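You operate a simulated robot arm through the tools that you are given. There is no shell and no other tool. Be economical: measure what you need, move in short steps, check, and stop when the job is done.

The job below is to be done with a simulated robot arm. You get a single attempt, and the scene is never put back.

## Task
Set the small winder as the job card says, wind the bobbin it names and return it to the tray.
Fine: turns and pitch dials; start once with the box's green button; any free peg of the blue peg tray; guard open at the end; leave the other controls. Where these are worked on the way, their far stop is far enough and under half their travel is too little: amber guard.

Only the result counts: the job must be done as asked and must still hold three seconds after the hand-in. Knocking over, shifting, dropping, spilling or breaking anything else fails it.

## Robot
A 7-joint arm with a two-finger parallel gripper, fixed in place. Base frame: the origin is at the foot of the arm, x ahead of it, y to its left, z up; the work surface is at about z = 0.95. Readings come in m, degrees, newtons and seconds.
With the tool pointing down near the work surface it reaches from about 0.2 to 0.72 m from the base axis. Its first joint turns from -166.0 to 166.0 degrees. Payload 1.57 kg.
Tool frame: the origin (TCP) lies between the finger pads and is the grasp point; the fingertips stand 0.03 m ahead of it; z points along the fingers, y is the line along which they close. Largest opening 0.11 m; finger width 0.024, thickness 0.012; the body of the gripper, 0.048 by 0.112 m, starts 0.078 m behind the TCP.
Orientation is told as [roll, pitch, yaw] about the base's x, y, z axes, in that order, counted from this pose: with the fingers straight down and closing along the base's y, the tool's x points along the base's -x, its y along +y and its z along -z.

## Interface
- The arm moves only by the tool jog_arm. Its argument "rows" is a list of rows, each a list of 7 numbers: the opening, from 0 (shut) to 1 (fully open), then the shift along the tool's x, y, z in units of 400 mm (1.0 is 400 mm), then the turn, a rotation vector about the tool's x, y, z in units of 45 degrees (1.0 is 45 degrees). In form: [[claw, tx, ty, tz, ax, ay, az], ...]. A call has 1 to 10 rows; each row is the pose to reach, as a shift and turn from the pose commanded when the call began, along the tool's axes at that moment. A call with a number of a shift or a turn outside -1 to 1 is refused whole. Rows are played at 5 a second. More than 0.05 m and 8.6 degrees between two rows, or a gripper value outside its range, and nothing of the call is played. A pose out of reach is approached as far as the arm can. The call stops where the force on the tool passes 40 N (or 10 N more than at its start, if that is more) or the arm is blocked; 0.2 s more then pass. Each finger travels about 0.045 m/s and halts on what it meets, pressing with about 32 N; the grip force reading is that of the motor and also rises with nothing between the fingers. The clock runs only during rows and for 0.2 s after the last one: add rows that repeat a pose to give the fingers time. It gives the time, the measured TCP pose, the force on the tool (base axes), the opening and the grip force at its end, in the units of the frame above (readings bear some noise), with the torque about the TCP (base axes, N m) and any sound that the robot's microphone picked up, and new pictures: "views" is both (left out), scene, wrist or none.
- Cameras (640 x 400 px; columns grow to the right, rows downward): "scene" is fixed at [0.2212, 0.6471, 1.7195]; the picture's right is [-0.90, -0.43, 0.00], its down [-0.40, 0.86, -0.32] and it looks along [0.14, -0.29, -0.95] (base axes); focal length 274 px, centre (320, 200). "wrist" rides on the gripper at [0.07, 0.016, -0.141] in the tool frame; the picture's right is [-0.23, 0.97, 0.00], its down [-0.86, -0.20, -0.48] and it looks along [-0.47, -0.11, 0.88] (tool axes); focal length 222 px, centre (320, 200). There is no depth. A picture from a camera that has moved, and an enlarged one, comes with that camera's place and axes in the base frame and with its lens.
- lift_body(by): slides the trunk up (or, below 0, down) by that many m; the arm rides with it, the base frame stays. It gives what a move gives, with no picture.
- close_up(camera, box): a new picture of the part [left, top, right, bottom] of that camera's present view, enlarged. The clock stands still meanwhile.
- close_job(): hands the job in; it is judged then, once.

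Go step by step. Nothing tells you positions but the pictures and the camera data: compare them with the known pose of the tool, close in by small moves and look again before you grip or let go. The budget is 120 turns and 200 pictures, counting those below and the enlarged ones. Unless the task says otherwise, let go and move clear before handing in.

The tools are called by a JSON object that holds its "name" and its "arguments". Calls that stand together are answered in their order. jog_arm: Moves the arm, as the interface text tells. Its arguments: {"type":"object","properties":{"rows":{"type":"array","items":{"type":"array","items":{"type":"number"}}},"views":{"type":"string","enum":["both","scene","wrist","none"]}},"required":["rows"]} The other tools are called the same way: lift_body (by) slides the trunk up or down; close_up (camera, box) takes an enlarged picture of a part of a camera's view; close_job () hands the job in.

At the start:

```text
time: 0.0
position: [0.198, 0.412, 1.2808]
tool_rot: [0.1, -0.1, 0.0]
force: [-0.1, 0.4, 0.8]
moment: [0.02, -0.01, -0.02]
opening: 0.1101
grasp_force: 0.0
trunk travel left (down, up): [-0.525, 0.065]
```

scene: 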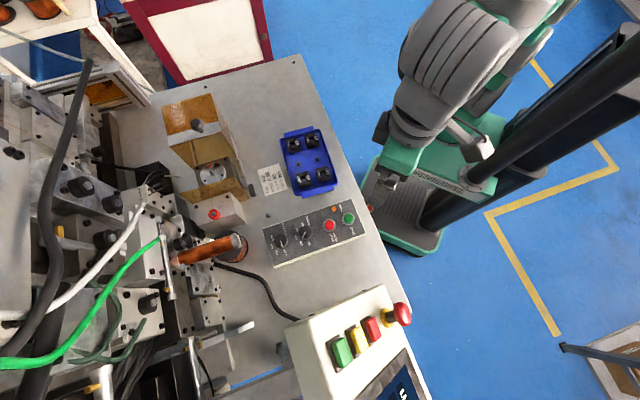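
wrist: 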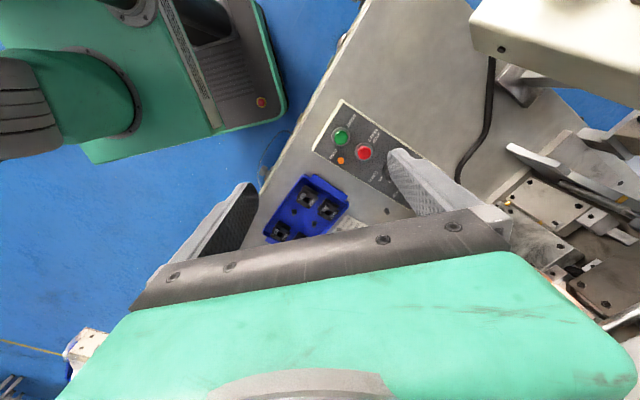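

I see a table with a blue peg tray, a job card, a control box with two dials and buttons, and a winder with an amber guard. I'll enlarge these first.

{"name": "close_up", "arguments": {"camera": "scene", "box": [250, 120, 350, 200]}}

{"name": "close_up", "arguments": {"camera": "scene", "box": [255, 195, 375, 270]}}

{"name": "close_up", "arguments": {"camera": "scene", "box": [140, 80, 290, 240]}}

{"name": "close_up", "arguments": {"camera": "scene", "box": [258, 160, 290, 198]}}

```text
5.00 times, centred on (300, 160) of scene
camera zoom: at [0.2212, 0.6471, 1.7195], right [-0.9, -0.43, 0.0], down [-0.4, 0.86, -0.32], along [0.14, -0.29, -0.95], focal length 1369 px, centre (420, 400)
```

zoom: 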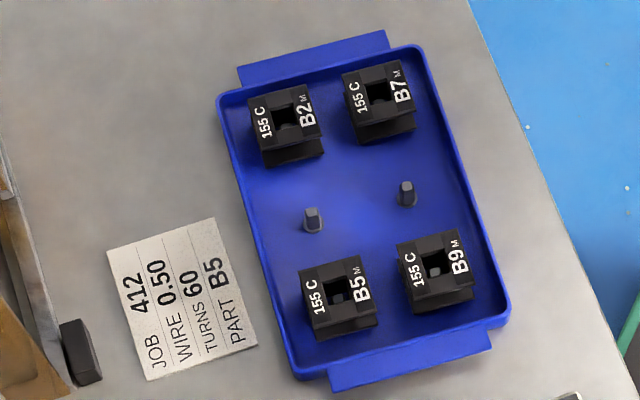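

```text
5.33 times, centred on (315, 232) of scene
camera zoom: at [0.2212, 0.6471, 1.7195], right [-0.9, -0.43, 0.0], down [-0.4, 0.86, -0.32], along [0.14, -0.29, -0.95], focal length 1460 px, centre (347, 27)
```

zoom: 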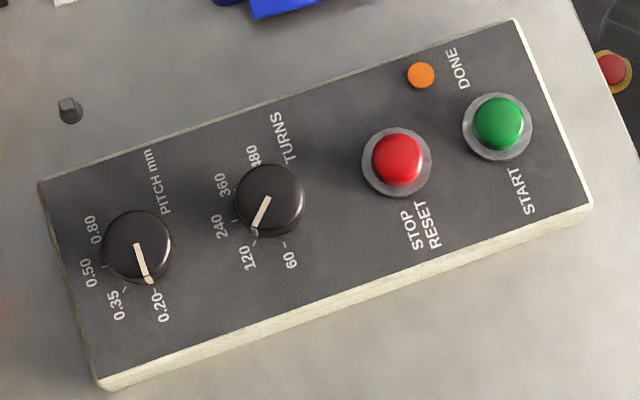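

```text
2.50 times, centred on (215, 160) of scene
camera zoom: at [0.2212, 0.6471, 1.7195], right [-0.9, -0.43, 0.0], down [-0.4, 0.86, -0.32], along [0.14, -0.29, -0.95], focal length 684 px, centre (582, 300)
```

zoom: 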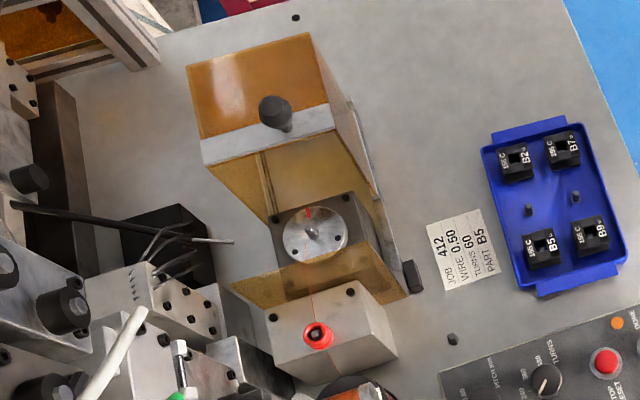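

```text
10.53 times, centred on (274, 179) of scene
camera zoom: at [0.2212, 0.6471, 1.7195], right [-0.9, -0.43, 0.0], down [-0.4, 0.86, -0.32], along [0.14, -0.29, -0.95], focal length 2882 px, centre (804, 421)
```

zoom: 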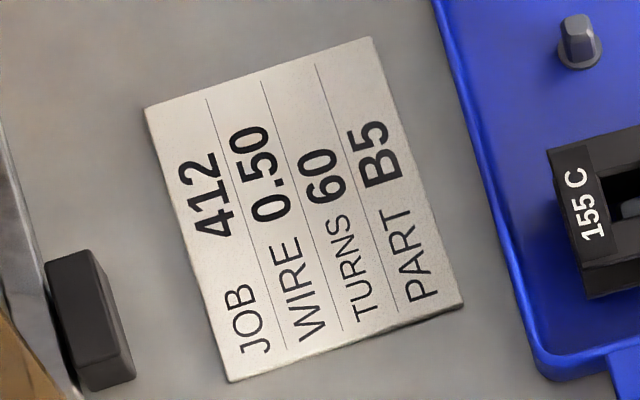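

The card says pitch 0.50, turns 60, part B5. I'm moving the wrist camera over the winder to see the spindle and guard.

{"name": "jog_arm", "arguments": {"rows": [[1, -0.105, 0.028, 0.01, 0, 0, 0], [1, -0.21, 0.056, 0.02, 0, 0, 0], [1, -0.315, 0.085, 0.03, 0, 0, 0], [1, -0.42, 0.113, 0.04, 0, 0, 0], [1, -0.525, 0.141, 0.06, 0, 0, 0], [1, -0.63, 0.17, 0.08, 0, 0, 0], [1, -0.63, 0.17, 0.08, 0, 0, 0]], "views": "both"}}

```text
time: 1.6
position: [0.4315, 0.4553, 1.2352]
tool_rot: [0.0, 0.0, 0.2]
force: [-0.1, 0.3, -0.2]
moment: [-0.01, 0.0, 0.0]
opening: 0.1102
grasp_force: 0.2
out of reach, approached as far as the arm can: row 5, 6, 7
trunk travel left (down, up): [-0.525, 0.065]
camera wrist: at [0.3625, 0.4724, 1.3761], right [0.23, 0.97, 0.0], down [0.85, -0.2, 0.48], along [0.47, -0.11, -0.88], focal length 222 px, centre (320, 200)
```

scene: 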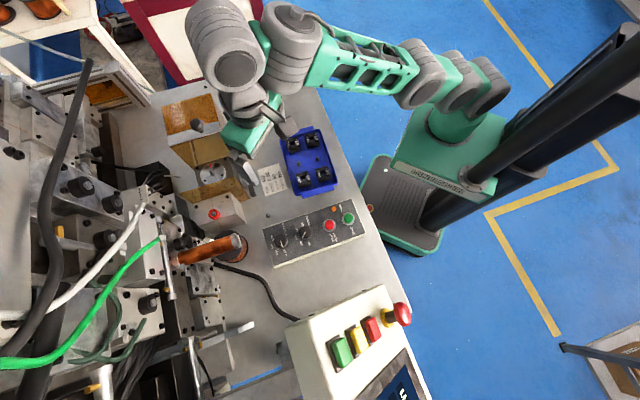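
wrist: 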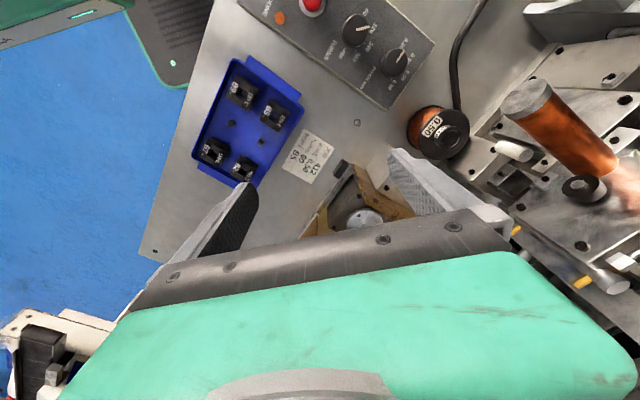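

{"name": "close_up", "arguments": {"camera": "wrist", "box": [290, 140, 450, 240]}}

{"name": "close_up", "arguments": {"camera": "scene", "box": [160, 130, 260, 230]}}

{"name": "close_up", "arguments": {"camera": "wrist", "box": [190, 50, 340, 190]}}

```text
4.00 times, centred on (370, 190) of wrist
camera zoom: at [0.3625, 0.4724, 1.3761], right [0.23, 0.97, 0.0], down [0.85, -0.2, 0.48], along [0.47, -0.11, -0.88], focal length 888 px, centre (120, 240)
```

zoom: 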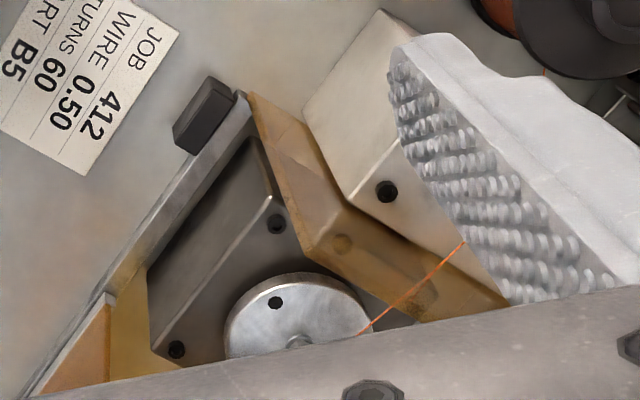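

```text
4.00 times, centred on (210, 180) of scene
camera zoom: at [0.2212, 0.6471, 1.7195], right [-0.9, -0.43, 0.0], down [-0.4, 0.86, -0.32], along [0.14, -0.29, -0.95], focal length 1095 px, centre (760, 280)
```

zoom: 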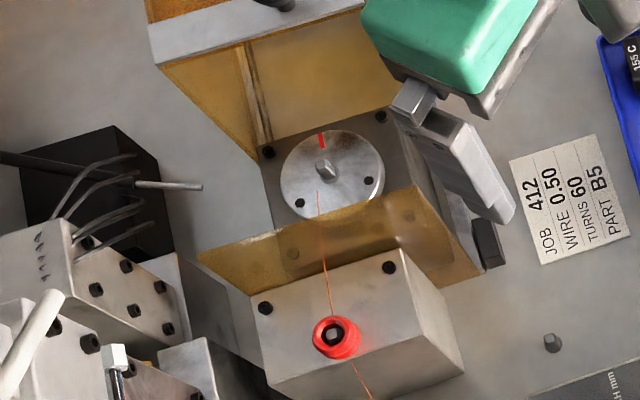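

```text
2.86 times, centred on (265, 120) of wrist
camera zoom: at [0.3625, 0.4724, 1.3761], right [0.23, 0.97, 0.0], down [0.85, -0.2, 0.48], along [0.47, -0.11, -0.88], focal length 635 px, centre (477, 429)
```

zoom: 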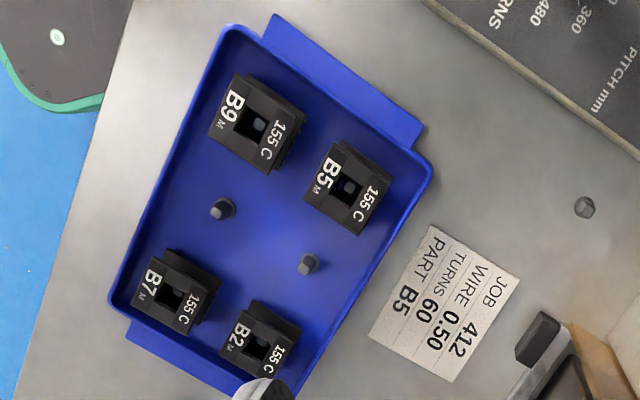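

{"name": "jog_arm", "arguments": {"rows": [[1, 0, 0, 0.08, 0, 0, 0], [1, 0, 0, 0.16, 0, 0, 0], [1, 0, 0, 0.24, 0, 0, 0], [1, 0, 0, 0.24, 0, 0, 0]], "views": "none"}}

```text
time: 2.6
position: [0.4322, 0.4576, 1.1375]
tool_rot: [0.1, -0.1, 0.0]
force: [-0.3, -0.1, -0.2]
moment: [-0.03, 0.02, -0.04]
opening: 0.1101
grasp_force: 0.1
trunk travel left (down, up): [-0.525, 0.065]
```

{"name": "jog_arm", "arguments": {"rows": [[1, -0.08, 0, 0, 0, 0, 0], [1, -0.16, 0, 0, 0, 0, 0], [1, -0.24, 0, 0, 0, 0, 0], [1, -0.24, 0, 0, 0, 0, 0]], "views": "both"}}

```text
time: 3.8
position: [0.5092, 0.4524, 1.1312]
tool_rot: [-0.5, -0.1, 1.1]
force: [-36.9, 30.8, 3.1]
moment: [0.85, 1.01, 2.38]
opening: 0.1101
grasp_force: 0.1
out of reach, approached as far as the arm can: row 3, 4
trunk travel left (down, up): [-0.525, 0.065]
stopped in row 4: the force on the tool passed its limit at 44 N (the readings are from after the stop); the commanded pose is now the measured one
camera wrist: at [0.4407, 0.4692, 1.2724], right [0.21, 0.98, -0.01], down [0.86, -0.18, 0.48], along [0.47, -0.11, -0.88], focal length 222 px, centre (320, 200)
```

scene: 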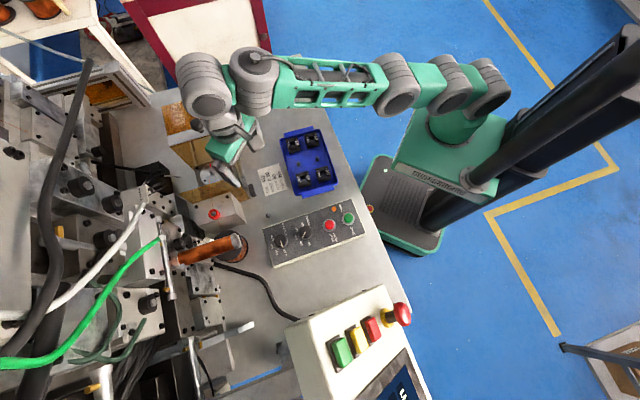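
wrist: 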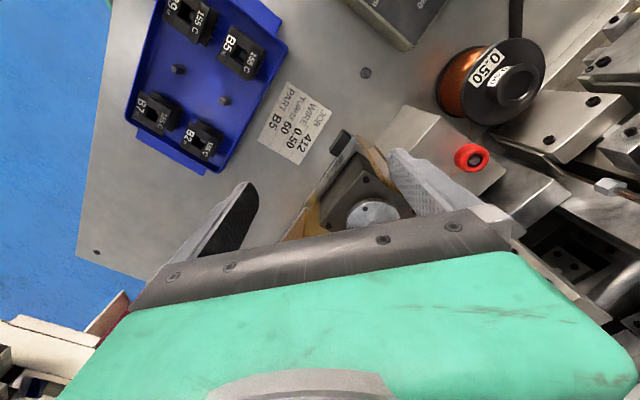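

The fingertip touched the amber front wall, so it stands higher than I thought. I'm backing off and looking.

{"name": "jog_arm", "arguments": {"rows": [[1, 0.06, -0.03, -0.02, 0, 0, 0], [1, 0.15, -0.05, -0.08, 0, 0, 0], [1, 0.2, -0.08, -0.15, 0, 0, 0], [1, 0.2, -0.08, -0.15, 0, 0, 0]], "views": "both"}}

{"name": "close_up", "arguments": {"camera": "scene", "box": [160, 80, 260, 240]}}

```text
time: 4.1
position: [0.5056, 0.4489, 1.1312]
tool_rot: [-0.6, -0.1, 0.4]
force: [-22.8, 36.7, -11.1]
moment: [0.78, 0.32, 1.69]
opening: 0.1102
grasp_force: 0.4
trunk travel left (down, up): [-0.525, 0.065]
stopped in row 1: the force on the tool passed its limit at 71 N (the readings are from after the stop); the commanded pose is now the measured one
camera wrist: at [0.436, 0.4667, 1.2718], right [0.22, 0.98, -0.01], down [0.85, -0.19, 0.48], along [0.47, -0.11, -0.88], focal length 222 px, centre (320, 200)
```

scene: 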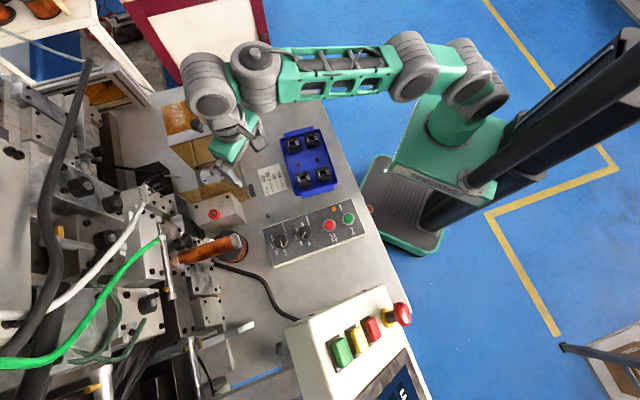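
wrist: 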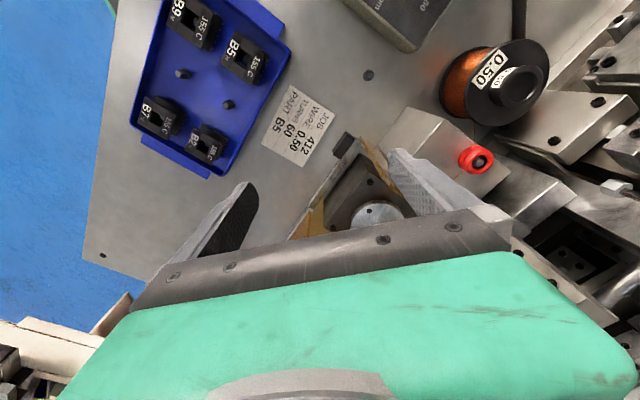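

```text
2.50 times, centred on (210, 160) of scene
camera zoom: at [0.2212, 0.6471, 1.7195], right [-0.9, -0.43, 0.0], down [-0.4, 0.86, -0.32], along [0.14, -0.29, -0.95], focal length 684 px, centre (595, 300)
```

zoom: 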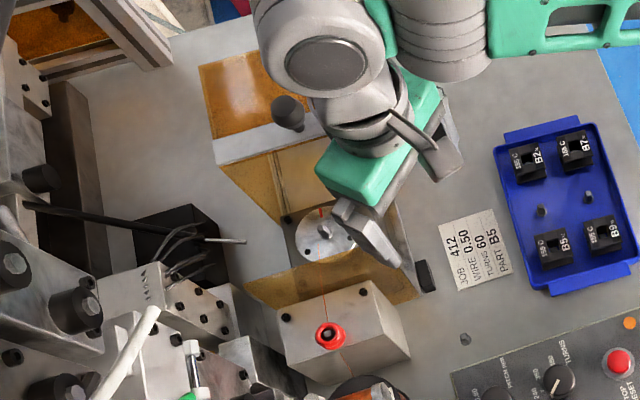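

{"name": "jog_arm", "arguments": {"rows": [[1, 0.02, 0.015, 0, 0, 0, 0], [1, 0.05, 0.02, -0.01, 0, 0, 0], [1, 0.1, 0.02, -0.05, 0, 0, 0], [1, 0.18, 0.02, -0.1, 0, 0, 0], [1, 0.18, 0.02, -0.1, 0, 0, 0]], "views": "both"}}

{"name": "close_up", "arguments": {"camera": "wrist", "box": [290, 100, 490, 240]}}

{"name": "close_up", "arguments": {"camera": "scene", "box": [160, 80, 260, 240]}}

```text
time: 5.3
position: [0.4367, 0.444, 1.174]
tool_rot: [0.1, -0.1, -0.3]
force: [0.3, 0.1, 0.5]
moment: [0.03, -0.04, 0.02]
opening: 0.1102
grasp_force: 0.1
trunk travel left (down, up): [-0.525, 0.065]
camera wrist: at [0.3681, 0.4612, 1.3161], right [0.23, 0.97, 0.0], down [0.85, -0.2, 0.48], along [0.47, -0.11, -0.88], focal length 222 px, centre (320, 200)
```

scene: 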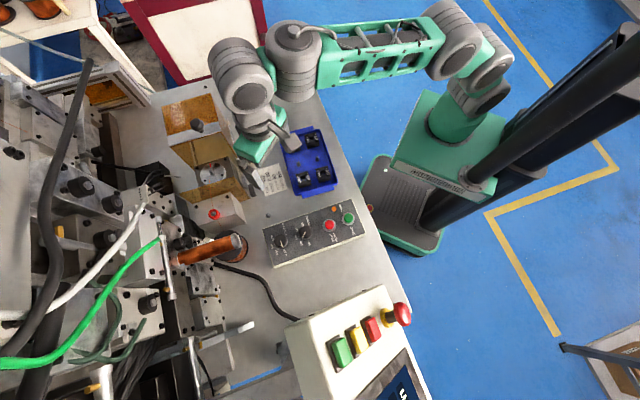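
wrist: 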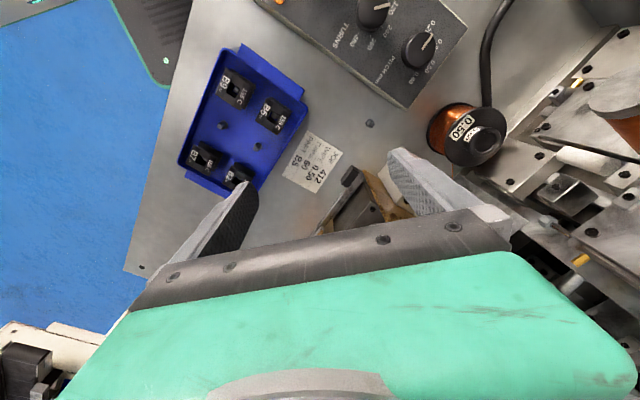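

```text
2.86 times, centred on (390, 170) of wrist
camera zoom: at [0.3681, 0.4612, 1.3161], right [0.23, 0.97, 0.0], down [0.85, -0.2, 0.48], along [0.47, -0.11, -0.88], focal length 635 px, centre (120, 286)
```

zoom: 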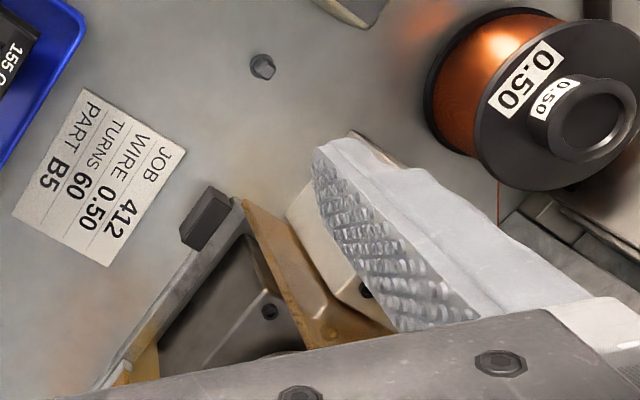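

```text
2.50 times, centred on (210, 160) of scene
camera zoom: at [0.2212, 0.6471, 1.7195], right [-0.9, -0.43, 0.0], down [-0.4, 0.86, -0.32], along [0.14, -0.29, -0.95], focal length 684 px, centre (595, 300)
```

zoom: 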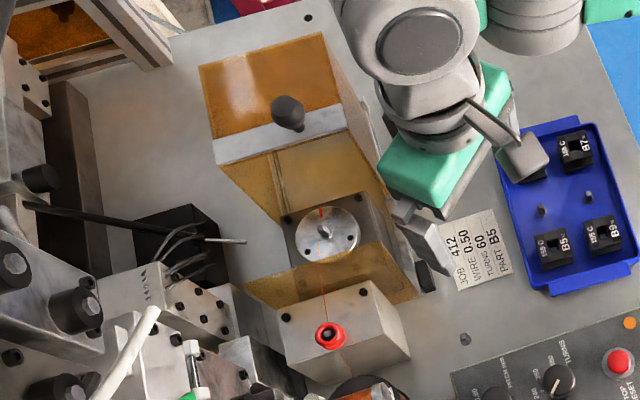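

Nothing was displaced. Next I'm moving above the control box to read the dials closely.

{"name": "jog_arm", "arguments": {"rows": [[1, 0.07, 0.05, 0.0, 0, 0, 0], [1, 0.14, 0.1, 0.0, 0, 0, 0], [1, 0.19, 0.16, 0.05, 0, 0, 0], [1, 0.19, 0.215, 0.11, 0, 0, 0], [1, 0.19, 0.215, 0.11, 0, 0, 0]], "views": "wrist"}}

{"name": "close_up", "arguments": {"camera": "wrist", "box": [240, 20, 440, 180]}}

```text
time: 6.5
position: [0.3606, 0.5317, 1.1308]
tool_rot: [0.1, -0.1, -0.2]
force: [-0.1, -0.1, -0.1]
moment: [0.01, 0.03, 0.0]
opening: 0.11
grasp_force: 0.0
trunk travel left (down, up): [-0.525, 0.065]
camera wrist: at [0.2917, 0.5479, 1.2719], right [0.23, 0.97, 0.0], down [0.85, -0.2, 0.48], along [0.47, -0.11, -0.88], focal length 222 px, centre (320, 200)
```

wrist: 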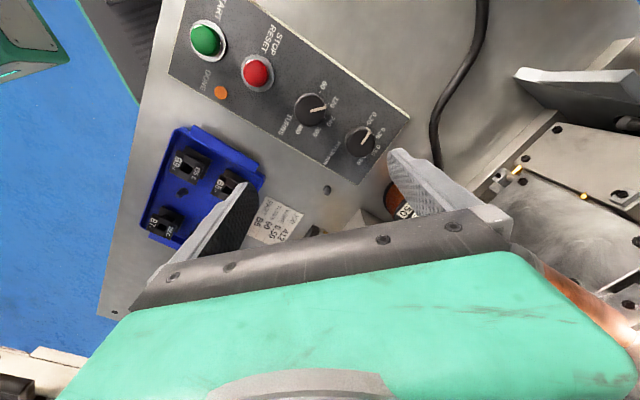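

```text
2.50 times, centred on (340, 100) of wrist
camera zoom: at [0.2917, 0.5479, 1.2719], right [0.23, 0.97, 0.0], down [0.85, -0.2, 0.48], along [0.47, -0.11, -0.88], focal length 555 px, centre (270, 450)
```

zoom: 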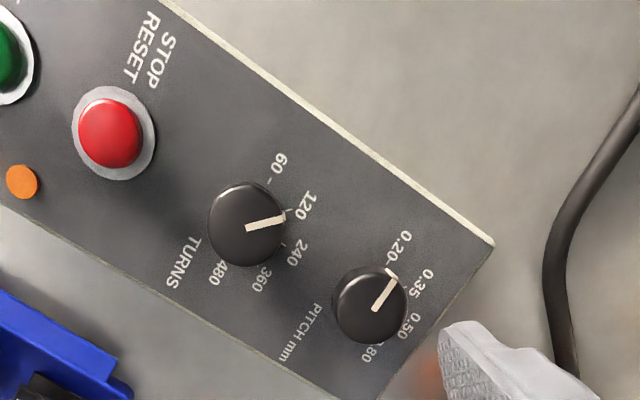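

Dials look like this: pitch pointer is at 0.20 and needs −90° to reach 0.50; turns pointer is at 120 and needs +45° to reach 60. I'm going above the pitch knob at about (0.362, 0.577), yawed 45°.

{"name": "jog_arm", "arguments": {"rows": [[0.9, -0.0035, 0.04, 0, 0, 0, -0.167], [0.8, -0.0035, 0.08, 0.02, 0, 0, -0.333], [0.7, -0.0035, 0.113, 0.04, 0, 0, -0.5], [0.6, -0.0035, 0.113, 0.06, 0, 0, -0.667], [0.5, -0.0035, 0.113, 0.08, 0, 0, -0.833], [0.5, -0.0035, 0.113, 0.1025, 0, 0, -1.0], [0.5, -0.0035, 0.113, 0.1025, 0, 0, -1.0]], "views": "both"}}

{"name": "close_up", "arguments": {"camera": "wrist", "box": [220, 120, 420, 240]}}

{"name": "close_up", "arguments": {"camera": "scene", "box": [240, 190, 370, 270]}}

```text
time: 8.1
position: [0.3607, 0.5781, 1.0906]
tool_rot: [-0.1, -0.2, 44.9]
force: [0.1, 0.0, -1.3]
moment: [-0.02, 0.03, 0.0]
opening: 0.0548
grasp_force: 0.0
out of reach, approached as far as the arm can: row 3
trunk travel left (down, up): [-0.525, 0.065]
camera wrist: at [0.3018, 0.5394, 1.2307], right [-0.53, 0.85, 0.0], down [0.75, 0.46, 0.48], along [0.41, 0.25, -0.88], focal length 222 px, centre (320, 200)
```

scene: 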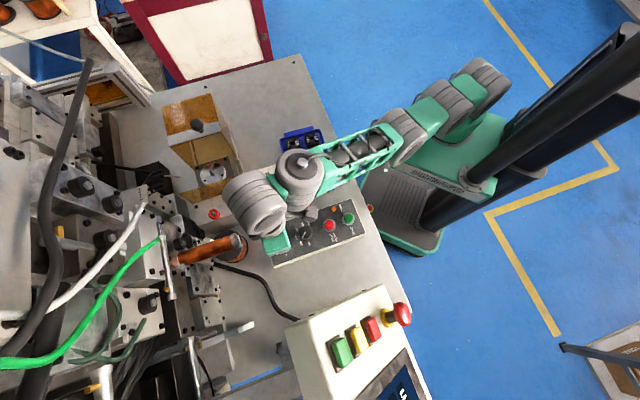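
wrist: 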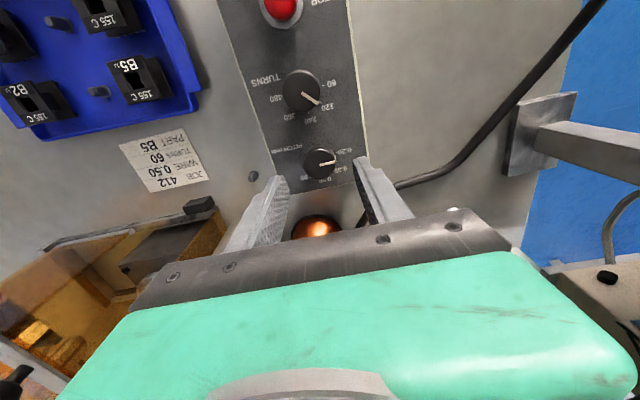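

```text
3.20 times, centred on (320, 180) of wrist
camera zoom: at [0.3018, 0.5394, 1.2307], right [-0.53, 0.85, 0.0], down [0.75, 0.46, 0.48], along [0.41, 0.25, -0.88], focal length 711 px, centre (320, 264)
```

zoom: 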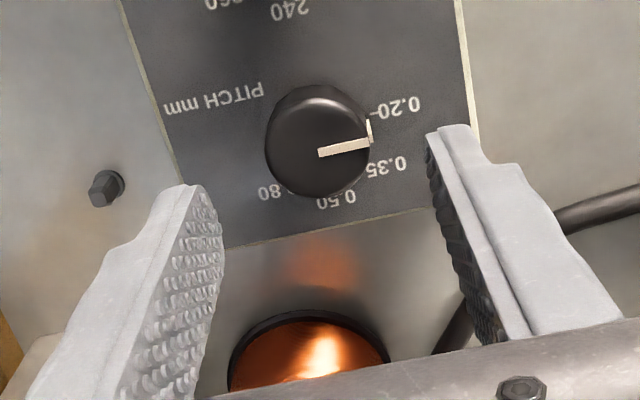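

```text
4.92 times, centred on (305, 230) of scene
camera zoom: at [0.2212, 0.6471, 1.7195], right [-0.9, -0.43, 0.0], down [-0.4, 0.86, -0.32], along [0.14, -0.29, -0.95], focal length 1348 px, centre (394, 52)
```

zoom: 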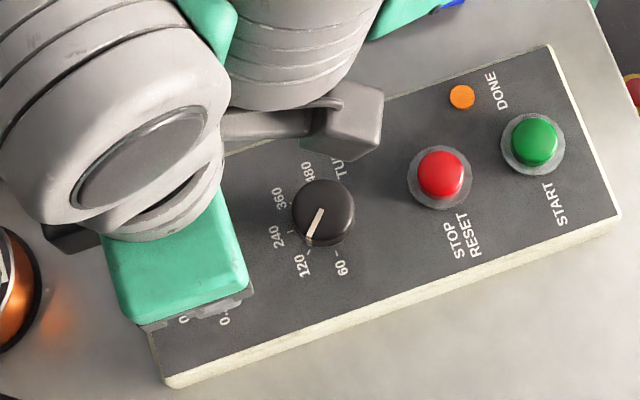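

{"name": "jog_arm", "arguments": {"rows": [[0.5, 0, 0, 0.05, 0, 0, 0], [0.5, 0, 0, 0.09, 0, 0, 0], [0.5, 0, 0, 0.12, 0, 0, 0], [0.5, 0, 0, 0.12, 0, 0, 0]], "views": "wrist"}}

{"name": "close_up", "arguments": {"camera": "wrist", "box": [220, 120, 420, 240]}}

```text
time: 9.1
position: [0.3633, 0.5782, 1.0422]
tool_rot: [-0.3, -0.1, 44.8]
force: [-0.5, 0.2, -0.2]
moment: [-0.02, 0.0, 0.0]
opening: 0.0552
grasp_force: 0.1
trunk travel left (down, up): [-0.525, 0.065]
camera wrist: at [0.3035, 0.5408, 1.1829], right [-0.53, 0.85, 0.0], down [0.75, 0.46, 0.48], along [0.41, 0.25, -0.88], focal length 222 px, centre (320, 200)
```

wrist: 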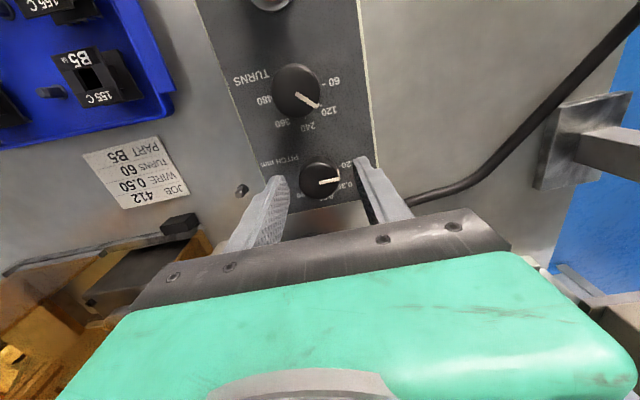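

```text
3.20 times, centred on (320, 180) of wrist
camera zoom: at [0.3035, 0.5408, 1.1829], right [-0.53, 0.85, 0.0], down [0.75, 0.46, 0.48], along [0.41, 0.25, -0.88], focal length 711 px, centre (320, 264)
```

zoom: 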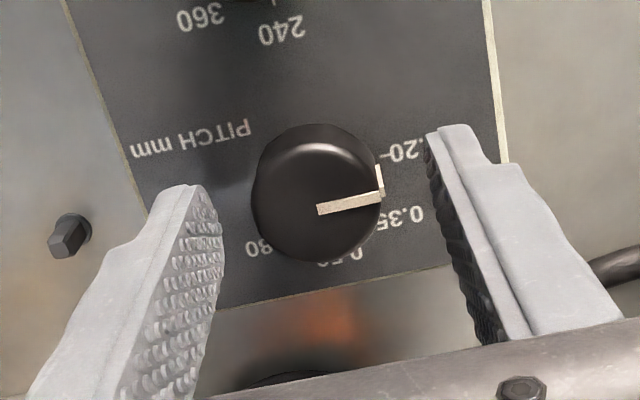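

{"name": "jog_arm", "arguments": {"rows": [[0.5, 0, 0, 0.015, 0, 0, 0], [0.5, 0, 0, 0.03, 0, 0, 0], [0.4, 0, 0, 0.03, 0, 0, 0], [0.2, 0, 0, 0.03, 0, 0, 0], [0.2, 0, 0, 0.03, 0, 0, 0], [0.2, 0, 0, 0.03, 0, 0, 0]], "views": "wrist"}}

{"name": "close_up", "arguments": {"camera": "wrist", "box": [220, 120, 420, 240]}}

```text
time: 10.5
position: [0.3662, 0.5787, 1.0313]
tool_rot: [-0.1, 0.1, 44.8]
force: [5.9, -6.4, 0.7]
moment: [-0.34, -0.17, -0.01]
opening: 0.0338
grasp_force: 34.8
out of reach, approached as far as the arm can: row 1, 2, 3, 4, 5, 6
trunk travel left (down, up): [-0.525, 0.065]
camera wrist: at [0.3066, 0.5418, 1.1717], right [-0.52, 0.85, 0.0], down [0.75, 0.46, 0.48], along [0.41, 0.25, -0.88], focal length 222 px, centre (320, 200)
```

wrist: 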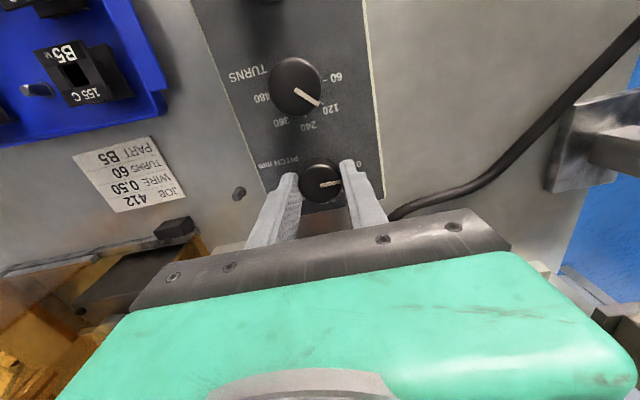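

```text
3.20 times, centred on (320, 180) of wrist
camera zoom: at [0.3066, 0.5418, 1.1717], right [-0.52, 0.85, 0.0], down [0.75, 0.46, 0.48], along [0.41, 0.25, -0.88], focal length 711 px, centre (320, 264)
```

zoom: 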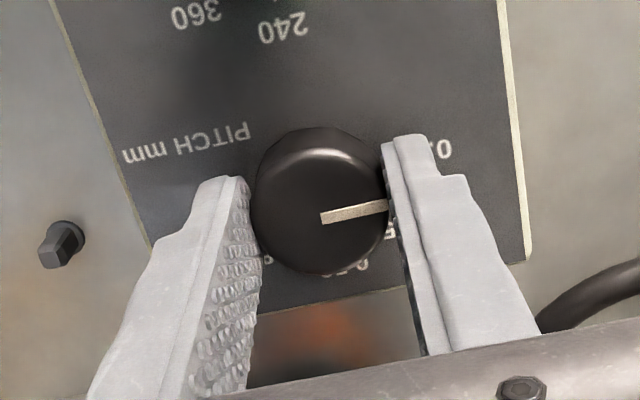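

The knob is gripped (33.8 mm). Now I'm turning it −45° first and checking.

{"name": "jog_arm", "arguments": {"rows": [[0.2, 0, 0, 0, 0, 0, 0.167], [0.2, 0, 0, 0, 0, 0, 0.333], [0.2, 0, 0, 0, 0, 0, 0.5], [0.2, 0, 0, 0, 0, 0, 0.667], [0.2, 0, 0, 0, 0, 0, 0.833], [0.2, 0, 0, 0, 0, 0, 1.0], [0.2, 0, 0, 0, 0, 0, 1.0]], "views": "wrist"}}

{"name": "close_up", "arguments": {"camera": "wrist", "box": [220, 120, 420, 240]}}

```text
time: 12.1
position: [0.3664, 0.5786, 1.0306]
tool_rot: [0.1, 0.0, -0.3]
force: [9.3, -17.9, 1.2]
moment: [-0.62, -0.23, -0.03]
opening: 0.0333
grasp_force: 41.5
trunk travel left (down, up): [-0.525, 0.065]
camera wrist: at [0.2978, 0.5953, 1.1715], right [0.23, 0.97, 0.0], down [0.85, -0.21, 0.48], along [0.47, -0.11, -0.88], focal length 222 px, centre (320, 200)
```

wrist: 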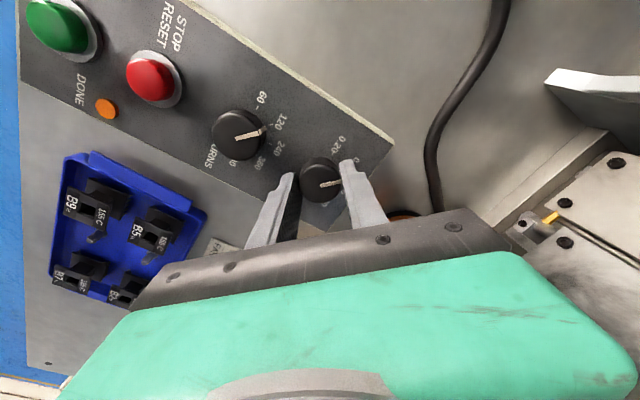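

```text
3.20 times, centred on (320, 180) of wrist
camera zoom: at [0.2978, 0.5953, 1.1715], right [0.23, 0.97, 0.0], down [0.85, -0.21, 0.48], along [0.47, -0.11, -0.88], focal length 711 px, centre (320, 264)
```

zoom: 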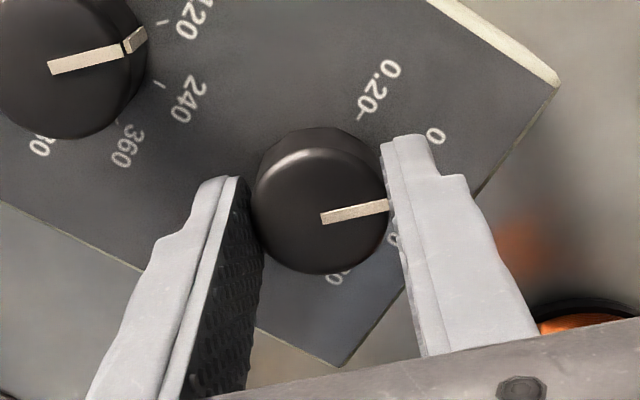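

{"name": "jog_arm", "arguments": {"rows": [[0.2, 0, -0.004, 0, 0, 0, 0.167], [0.2, 0, -0.004, 0, 0, 0, 0.333], [0.2, 0, -0.004, 0, 0, 0, 0.5], [0.2, 0, -0.004, 0, 0, 0, 0.667], [0.2, 0, -0.004, 0, 0, 0, 0.833], [0.2, 0, -0.004, 0, 0, 0, 1.0], [0.2, 0, -0.004, 0, 0, 0, 1.0]], "views": "wrist"}}

{"name": "close_up", "arguments": {"camera": "wrist", "box": [220, 120, 420, 240]}}

```text
time: 13.7
position: [0.3664, 0.5781, 1.0296]
tool_rot: [0.0, 0.0, -45.3]
force: [6.7, -9.1, -1.0]
moment: [-0.23, -0.13, 0.02]
opening: 0.0333
grasp_force: 41.6
trunk travel left (down, up): [-0.525, 0.065]
camera wrist: at [0.33, 0.6401, 1.1715], right [0.85, 0.52, 0.0], down [0.46, -0.75, 0.48], along [0.25, -0.41, -0.88], focal length 222 px, centre (320, 200)
```

wrist: 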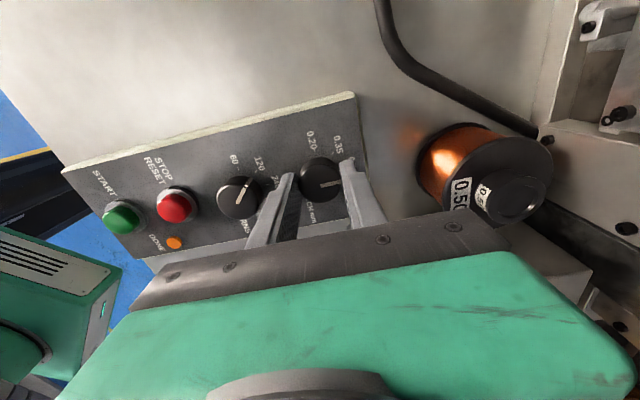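

```text
3.20 times, centred on (320, 180) of wrist
camera zoom: at [0.33, 0.6401, 1.1715], right [0.85, 0.52, 0.0], down [0.46, -0.75, 0.48], along [0.25, -0.41, -0.88], focal length 711 px, centre (320, 264)
```

zoom: 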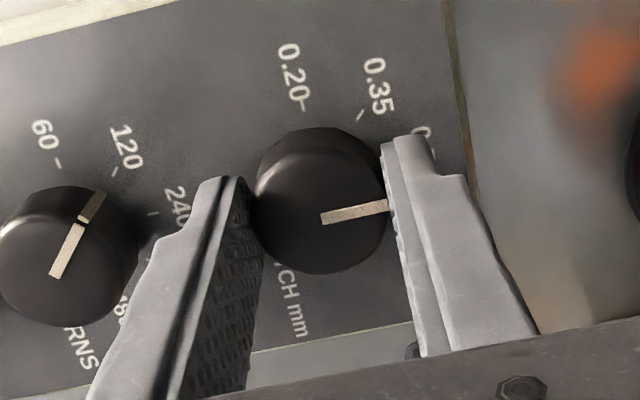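

{"name": "jog_arm", "arguments": {"rows": [[0.42, 0, 0, 0, 0, 0, 0], [0.42, 0, 0, 0, 0, 0, 0], [0.42, 0, 0, -0.06, 0, 0, 0], [0.42, 0, 0, -0.12, 0, 0, 0], [0.42, 0, 0, -0.2, 0, 0, 0], [0.42, 0, 0, -0.2, 0, 0, 0]], "views": "wrist"}}

{"name": "close_up", "arguments": {"camera": "wrist", "box": [200, 80, 400, 220]}}

```text
time: 15.1
position: [0.3614, 0.5741, 1.1086]
tool_rot: [0.1, -0.1, -45.2]
force: [0.0, -0.2, -0.2]
moment: [0.03, -0.02, 0.02]
opening: 0.0463
grasp_force: 0.0
out of reach, approached as far as the arm can: row 5, 6
trunk travel left (down, up): [-0.525, 0.065]
camera wrist: at [0.325, 0.6347, 1.2502], right [0.85, 0.52, 0.0], down [0.46, -0.75, 0.48], along [0.25, -0.41, -0.88], focal length 222 px, centre (320, 200)
```

wrist: 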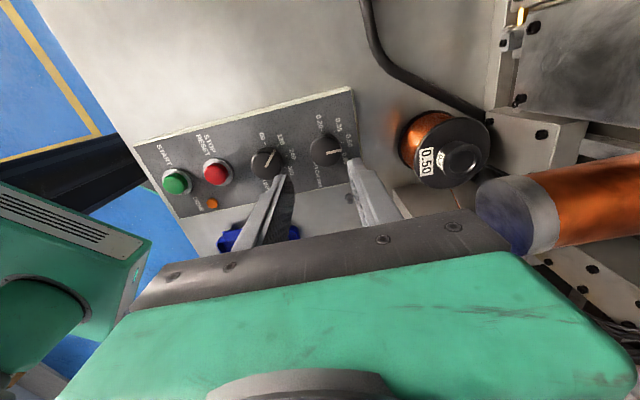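

```text
2.86 times, centred on (300, 150) of wrist
camera zoom: at [0.325, 0.6347, 1.2502], right [0.85, 0.52, 0.0], down [0.46, -0.75, 0.48], along [0.25, -0.41, -0.88], focal length 635 px, centre (377, 343)
```

zoom: 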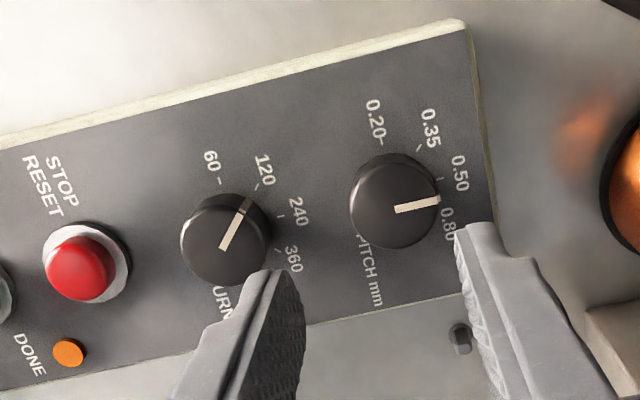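

Pitch now reads 0.50. Next I'm moving above the turns knob at about (0.320, 0.528), yaw 0.

{"name": "jog_arm", "arguments": {"rows": [[0.45, -0.002, -0.03, 0, 0, 0, -0.167], [0.45, -0.004, -0.06, 0, 0, 0, -0.333], [0.45, -0.006, -0.09, 0, 0, 0, -0.5], [0.45, -0.008, -0.12, 0.03, 0, 0, -0.667], [0.45, -0.008, -0.154, 0.06, 0, 0, -0.833], [0.45, -0.008, -0.154, 0.084, 0, 0, -1.0], [0.45, -0.008, -0.154, 0.084, 0, 0, -1.0]], "views": "wrist"}}

{"name": "close_up", "arguments": {"camera": "wrist", "box": [220, 100, 420, 240]}}

```text
time: 16.7
position: [0.3463, 0.5818, 1.1004]
tool_rot: [-0.6, 0.3, -1.6]
force: [1.0, 0.9, -1.0]
moment: [-0.04, 0.06, 0.01]
opening: 0.0497
grasp_force: 0.0
out of reach, approached as far as the arm can: row 2, 3, 4, 5, 6
trunk travel left (down, up): [-0.525, 0.065]
camera wrist: at [0.2791, 0.602, 1.2419], right [0.25, 0.97, -0.01], down [0.85, -0.22, 0.48], along [0.46, -0.13, -0.88], focal length 222 px, centre (320, 200)
```

wrist: 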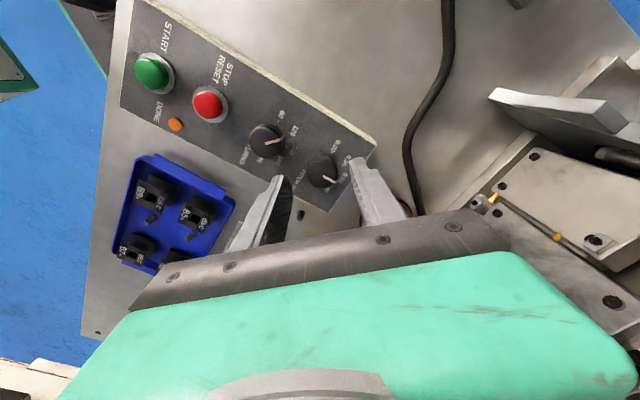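

```text
2.86 times, centred on (320, 170) of wrist
camera zoom: at [0.2791, 0.602, 1.2419], right [0.25, 0.97, -0.01], down [0.85, -0.22, 0.48], along [0.46, -0.13, -0.88], focal length 635 px, centre (320, 286)
```

zoom: 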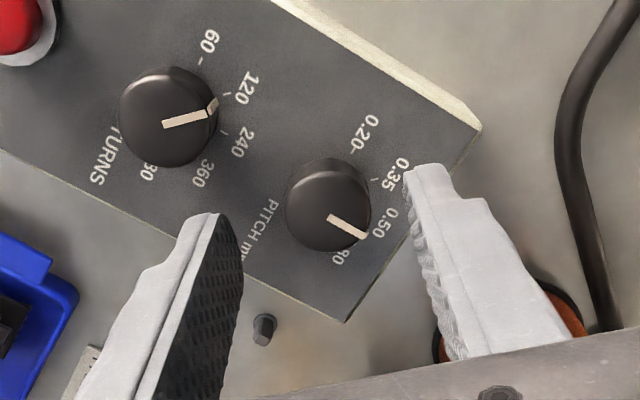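

{"name": "jog_arm", "arguments": {"rows": [[0.45, 0, 0, 0, 0, 0, 0], [0.45, 0, 0, 0, 0, 0, 0]], "views": "none"}}

```text
time: 17.3
position: [0.3463, 0.5818, 1.1004]
tool_rot: [-0.6, 0.4, -1.6]
force: [0.1, -0.1, -0.1]
moment: [0.03, -0.01, 0.02]
opening: 0.0494
grasp_force: 0.1
trunk travel left (down, up): [-0.525, 0.065]
```

{"name": "jog_arm", "arguments": {"rows": [[0.45, 0.03, -0.06, 0, -0.006, -0.004, -0.018], [0.45, 0.061, -0.1355, 0.03, -0.013, -0.009, -0.036], [0.45, 0.061, -0.1355, 0.0635, -0.013, -0.009, -0.036], [0.45, 0.061, -0.1355, 0.0635, -0.013, -0.009, -0.036]], "views": "wrist"}}

{"name": "close_up", "arguments": {"camera": "wrist", "box": [220, 100, 420, 240]}}

```text
time: 17.7
position: [0.3394, 0.5703, 1.0448]
tool_rot: [-3.8, 1.8, -0.5]
force: [-3.5, -4.5, 19.4]
moment: [-0.94, 0.3, 0.05]
opening: 0.0568
grasp_force: 4.0
out of reach, approached as far as the arm can: row 1
trunk travel left (down, up): [-0.525, 0.065]
stopped in row 1: the force on the tool passed its limit at 240 N (the readings are from after the stop); the commanded pose is now the measured one
camera wrist: at [0.276, 0.5962, 1.1866], right [0.23, 0.97, -0.07], down [0.87, -0.17, 0.46], along [0.44, -0.17, -0.88], focal length 222 px, centre (320, 200)
```

wrist: 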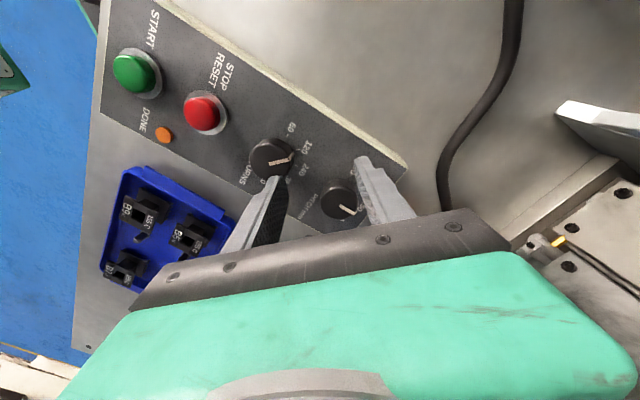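

```text
2.86 times, centred on (320, 170) of wrist
camera zoom: at [0.276, 0.5962, 1.1866], right [0.23, 0.97, -0.07], down [0.87, -0.17, 0.46], along [0.44, -0.17, -0.88], focal length 635 px, centre (320, 286)
```

zoom: 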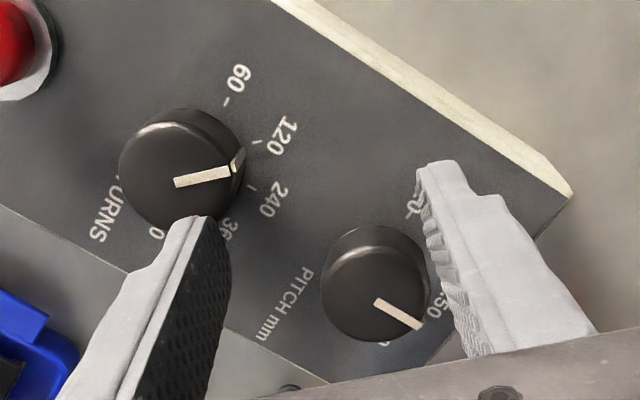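

The arm dropped unexpectedly and the finger touched the turns knob. I'm lifting straight up and checking.

{"name": "jog_arm", "arguments": {"rows": [[0.5, 0.02, 0, -0.03, 0, 0, 0], [0.5, 0.04, 0, -0.08, 0, 0, 0], [0.5, 0.06, 0, -0.13, 0, 0, 0], [0.5, 0.06, 0, -0.13, 0, 0, 0]], "views": "both"}}

{"name": "close_up", "arguments": {"camera": "wrist", "box": [220, 60, 420, 220]}}

```text
time: 18.7
position: [0.3185, 0.5743, 1.0947]
tool_rot: [-4.0, 1.9, -0.6]
force: [-0.8, 0.6, 0.0]
moment: [-0.02, 0.02, 0.02]
opening: 0.055
grasp_force: 0.0
trunk travel left (down, up): [-0.525, 0.065]
camera wrist: at [0.2558, 0.6, 1.2371], right [0.23, 0.97, -0.07], down [0.87, -0.18, 0.46], along [0.44, -0.17, -0.88], focal length 222 px, centre (320, 200)
```

scene: 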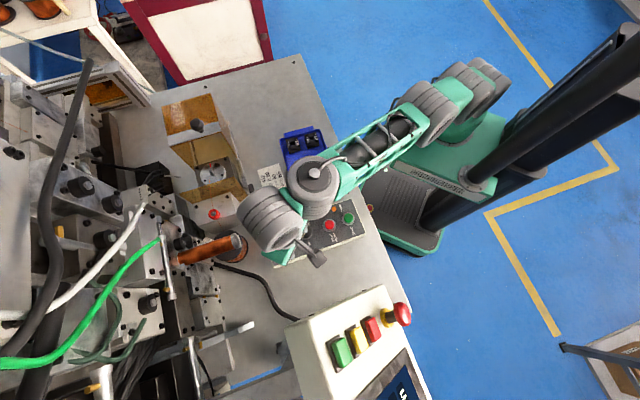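
wrist: 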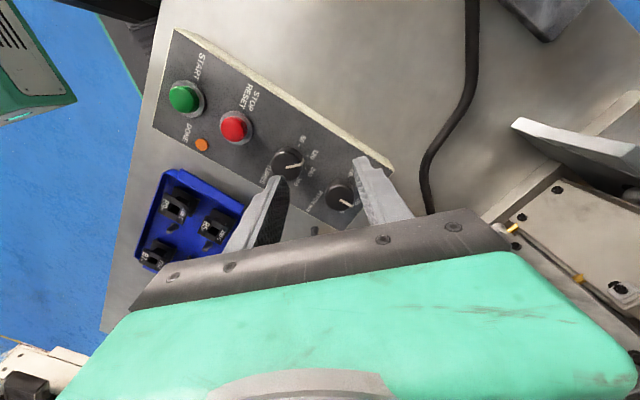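

```text
2.50 times, centred on (320, 140) of wrist
camera zoom: at [0.2558, 0.6, 1.2371], right [0.23, 0.97, -0.07], down [0.87, -0.18, 0.46], along [0.44, -0.17, -0.88], focal length 555 px, centre (320, 350)
```

zoom: 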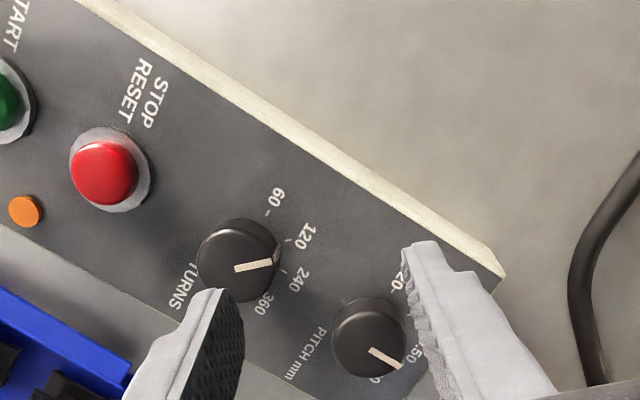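

Knobs are unchanged. The arm is near full stretch, so I'm raising the trunk to get reach at working height.

{"name": "lift_body", "arguments": {"by": 0.06}}

```text
time: 19.7
position: [0.319, 0.5733, 1.1541]
tool_rot: [-4.0, 1.9, -0.6]
force: [-0.6, -0.1, -0.5]
moment: [-0.02, -0.03, 0.0]
opening: 0.0552
grasp_force: 0.0
trunk travel left (down, up): [-0.585, 0.005]
```

{"name": "jog_arm", "arguments": {"rows": [[0.5, 0, -0.05, 0, -0.045, -0.02, -0.006], [0.5, -0.004, -0.101, 0.04, -0.089, -0.042, -0.013], [0.5, -0.008, -0.101, 0.1, -0.089, -0.042, -0.013], [0.5, -0.008, -0.101, 0.167, -0.089, -0.042, -0.013], [0.5, -0.008, -0.101, 0.167, -0.089, -0.042, -0.013]], "views": "wrist"}}

{"name": "close_up", "arguments": {"camera": "wrist", "box": [220, 100, 420, 240]}}

```text
time: 20.9
position: [0.3187, 0.5282, 1.091]
tool_rot: [0.2, 0.0, 0.0]
force: [-0.2, -0.8, -0.2]
moment: [-0.02, -0.02, 0.01]
opening: 0.0552
grasp_force: 0.0
trunk travel left (down, up): [-0.585, 0.005]
camera wrist: at [0.2502, 0.5443, 1.2332], right [0.23, 0.97, 0.0], down [0.86, -0.2, 0.48], along [0.47, -0.11, -0.88], focal length 222 px, centre (320, 200)
```

wrist: 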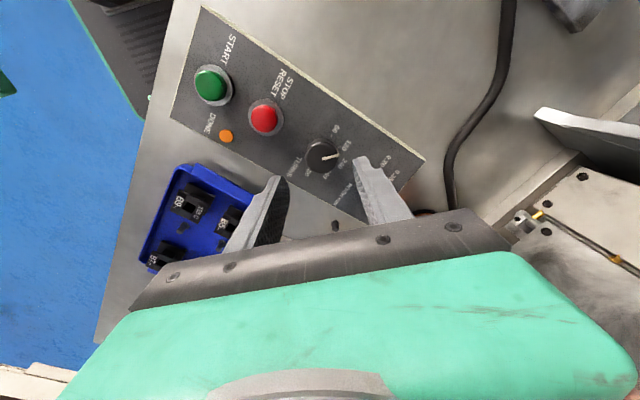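

```text
2.86 times, centred on (320, 170) of wrist
camera zoom: at [0.2502, 0.5443, 1.2332], right [0.23, 0.97, 0.0], down [0.86, -0.2, 0.48], along [0.47, -0.11, -0.88], focal length 635 px, centre (320, 286)
```

zoom: 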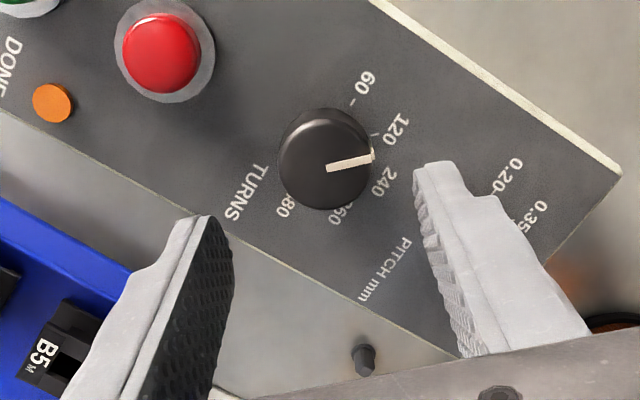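

{"name": "jog_arm", "arguments": {"rows": [[0.5, 0, 0.002, 0.08, 0, 0, 0], [0.5, 0, 0.002, 0.12, 0, 0, 0], [0.5, 0, 0.002, 0.152, 0, 0, 0], [0.4, 0, 0.002, 0.152, 0, 0, 0], [0.2, 0, 0.002, 0.152, 0, 0, 0], [0.2, 0, 0.002, 0.152, 0, 0, 0], [0.2, 0, 0.002, 0.152, 0, 0, 0]], "views": "none"}}

{"name": "close_up", "arguments": {"camera": "wrist", "box": [220, 100, 420, 240]}}

```text
time: 22.5
position: [0.3183, 0.53, 1.0307]
tool_rot: [-0.1, 0.1, 0.0]
force: [1.1, 3.6, 2.7]
moment: [0.22, -0.09, -0.01]
opening: 0.0334
grasp_force: 34.9
trunk travel left (down, up): [-0.585, 0.005]
```

```text
2.86 times, centred on (320, 170) of wrist
camera zoom: at [0.2517, 0.5475, 1.1724], right [0.23, 0.97, 0.0], down [0.86, -0.2, 0.48], along [0.46, -0.11, -0.88], focal length 635 px, centre (320, 286)
```

zoom: 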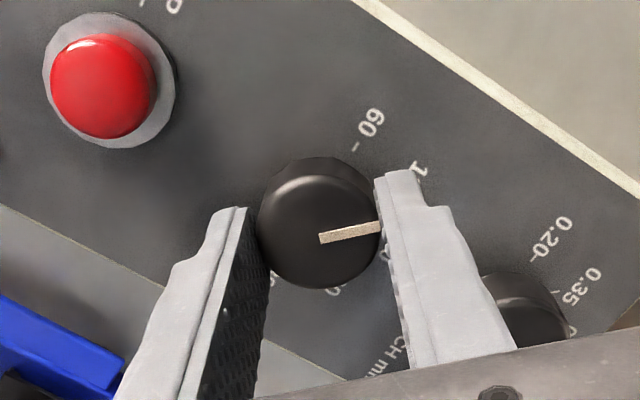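

{"name": "jog_arm", "arguments": {"rows": [[0.2, 0, 0, 0, 0, 0, -0.167], [0.2, 0, 0, 0, 0, 0, -0.333], [0.2, 0, 0, 0, 0, 0, -0.5], [0.2, 0, 0, 0, 0, 0, -0.667], [0.2, 0, 0, 0, 0, 0, -0.833], [0.2, 0, 0, 0, 0, 0, -1.0], [0.2, 0, 0, 0, 0, 0, -1.0]], "views": "none"}}

{"name": "jog_arm", "arguments": {"rows": [[0.5, 0, 0, 0, 0, 0, 0], [0.5, 0, 0, 0, 0, 0, 0], [0.5, 0, 0, -0.06, 0, 0, 0], [0.5, 0, 0, -0.12, 0, 0, 0], [0.5, 0, 0, -0.18, 0, 0, 0], [0.5, 0, 0, -0.18, 0, 0, 0]], "views": "wrist"}}

{"name": "close_up", "arguments": {"camera": "wrist", "box": [220, 100, 420, 240]}}

```text
time: 24.1
position: [0.3191, 0.5329, 1.0322]
tool_rot: [0.0, 0.2, 45.2]
force: [-9.9, 19.6, 5.3]
moment: [0.68, 0.36, -0.05]
opening: 0.0333
grasp_force: 41.2
trunk travel left (down, up): [-0.585, 0.005]
```

```text
time: 25.5
position: [0.3192, 0.5282, 1.1034]
tool_rot: [0.0, -0.1, 45.1]
force: [-0.1, 1.4, 0.0]
moment: [0.0, 0.0, 0.0]
opening: 0.055
grasp_force: 0.1
trunk travel left (down, up): [-0.585, 0.005]
camera wrist: at [0.2597, 0.4907, 1.2445], right [-0.53, 0.85, 0.0], down [0.75, 0.46, 0.48], along [0.41, 0.26, -0.88], focal length 222 px, centre (320, 200)
```

wrist: 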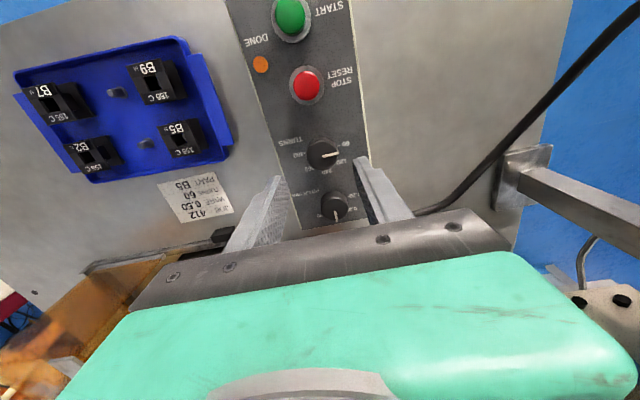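

```text
2.86 times, centred on (320, 170) of wrist
camera zoom: at [0.2597, 0.4907, 1.2445], right [-0.53, 0.85, 0.0], down [0.75, 0.46, 0.48], along [0.41, 0.26, -0.88], focal length 635 px, centre (320, 286)
```

zoom: 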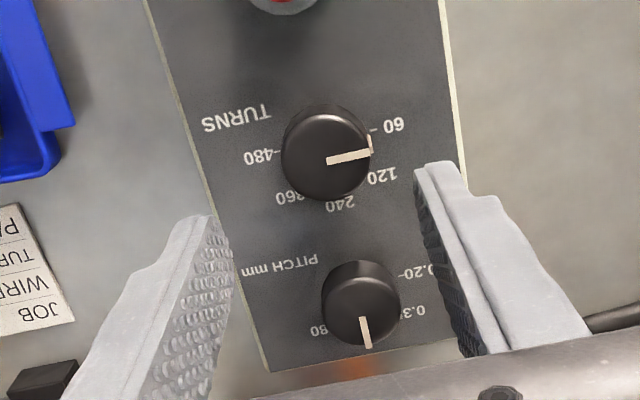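

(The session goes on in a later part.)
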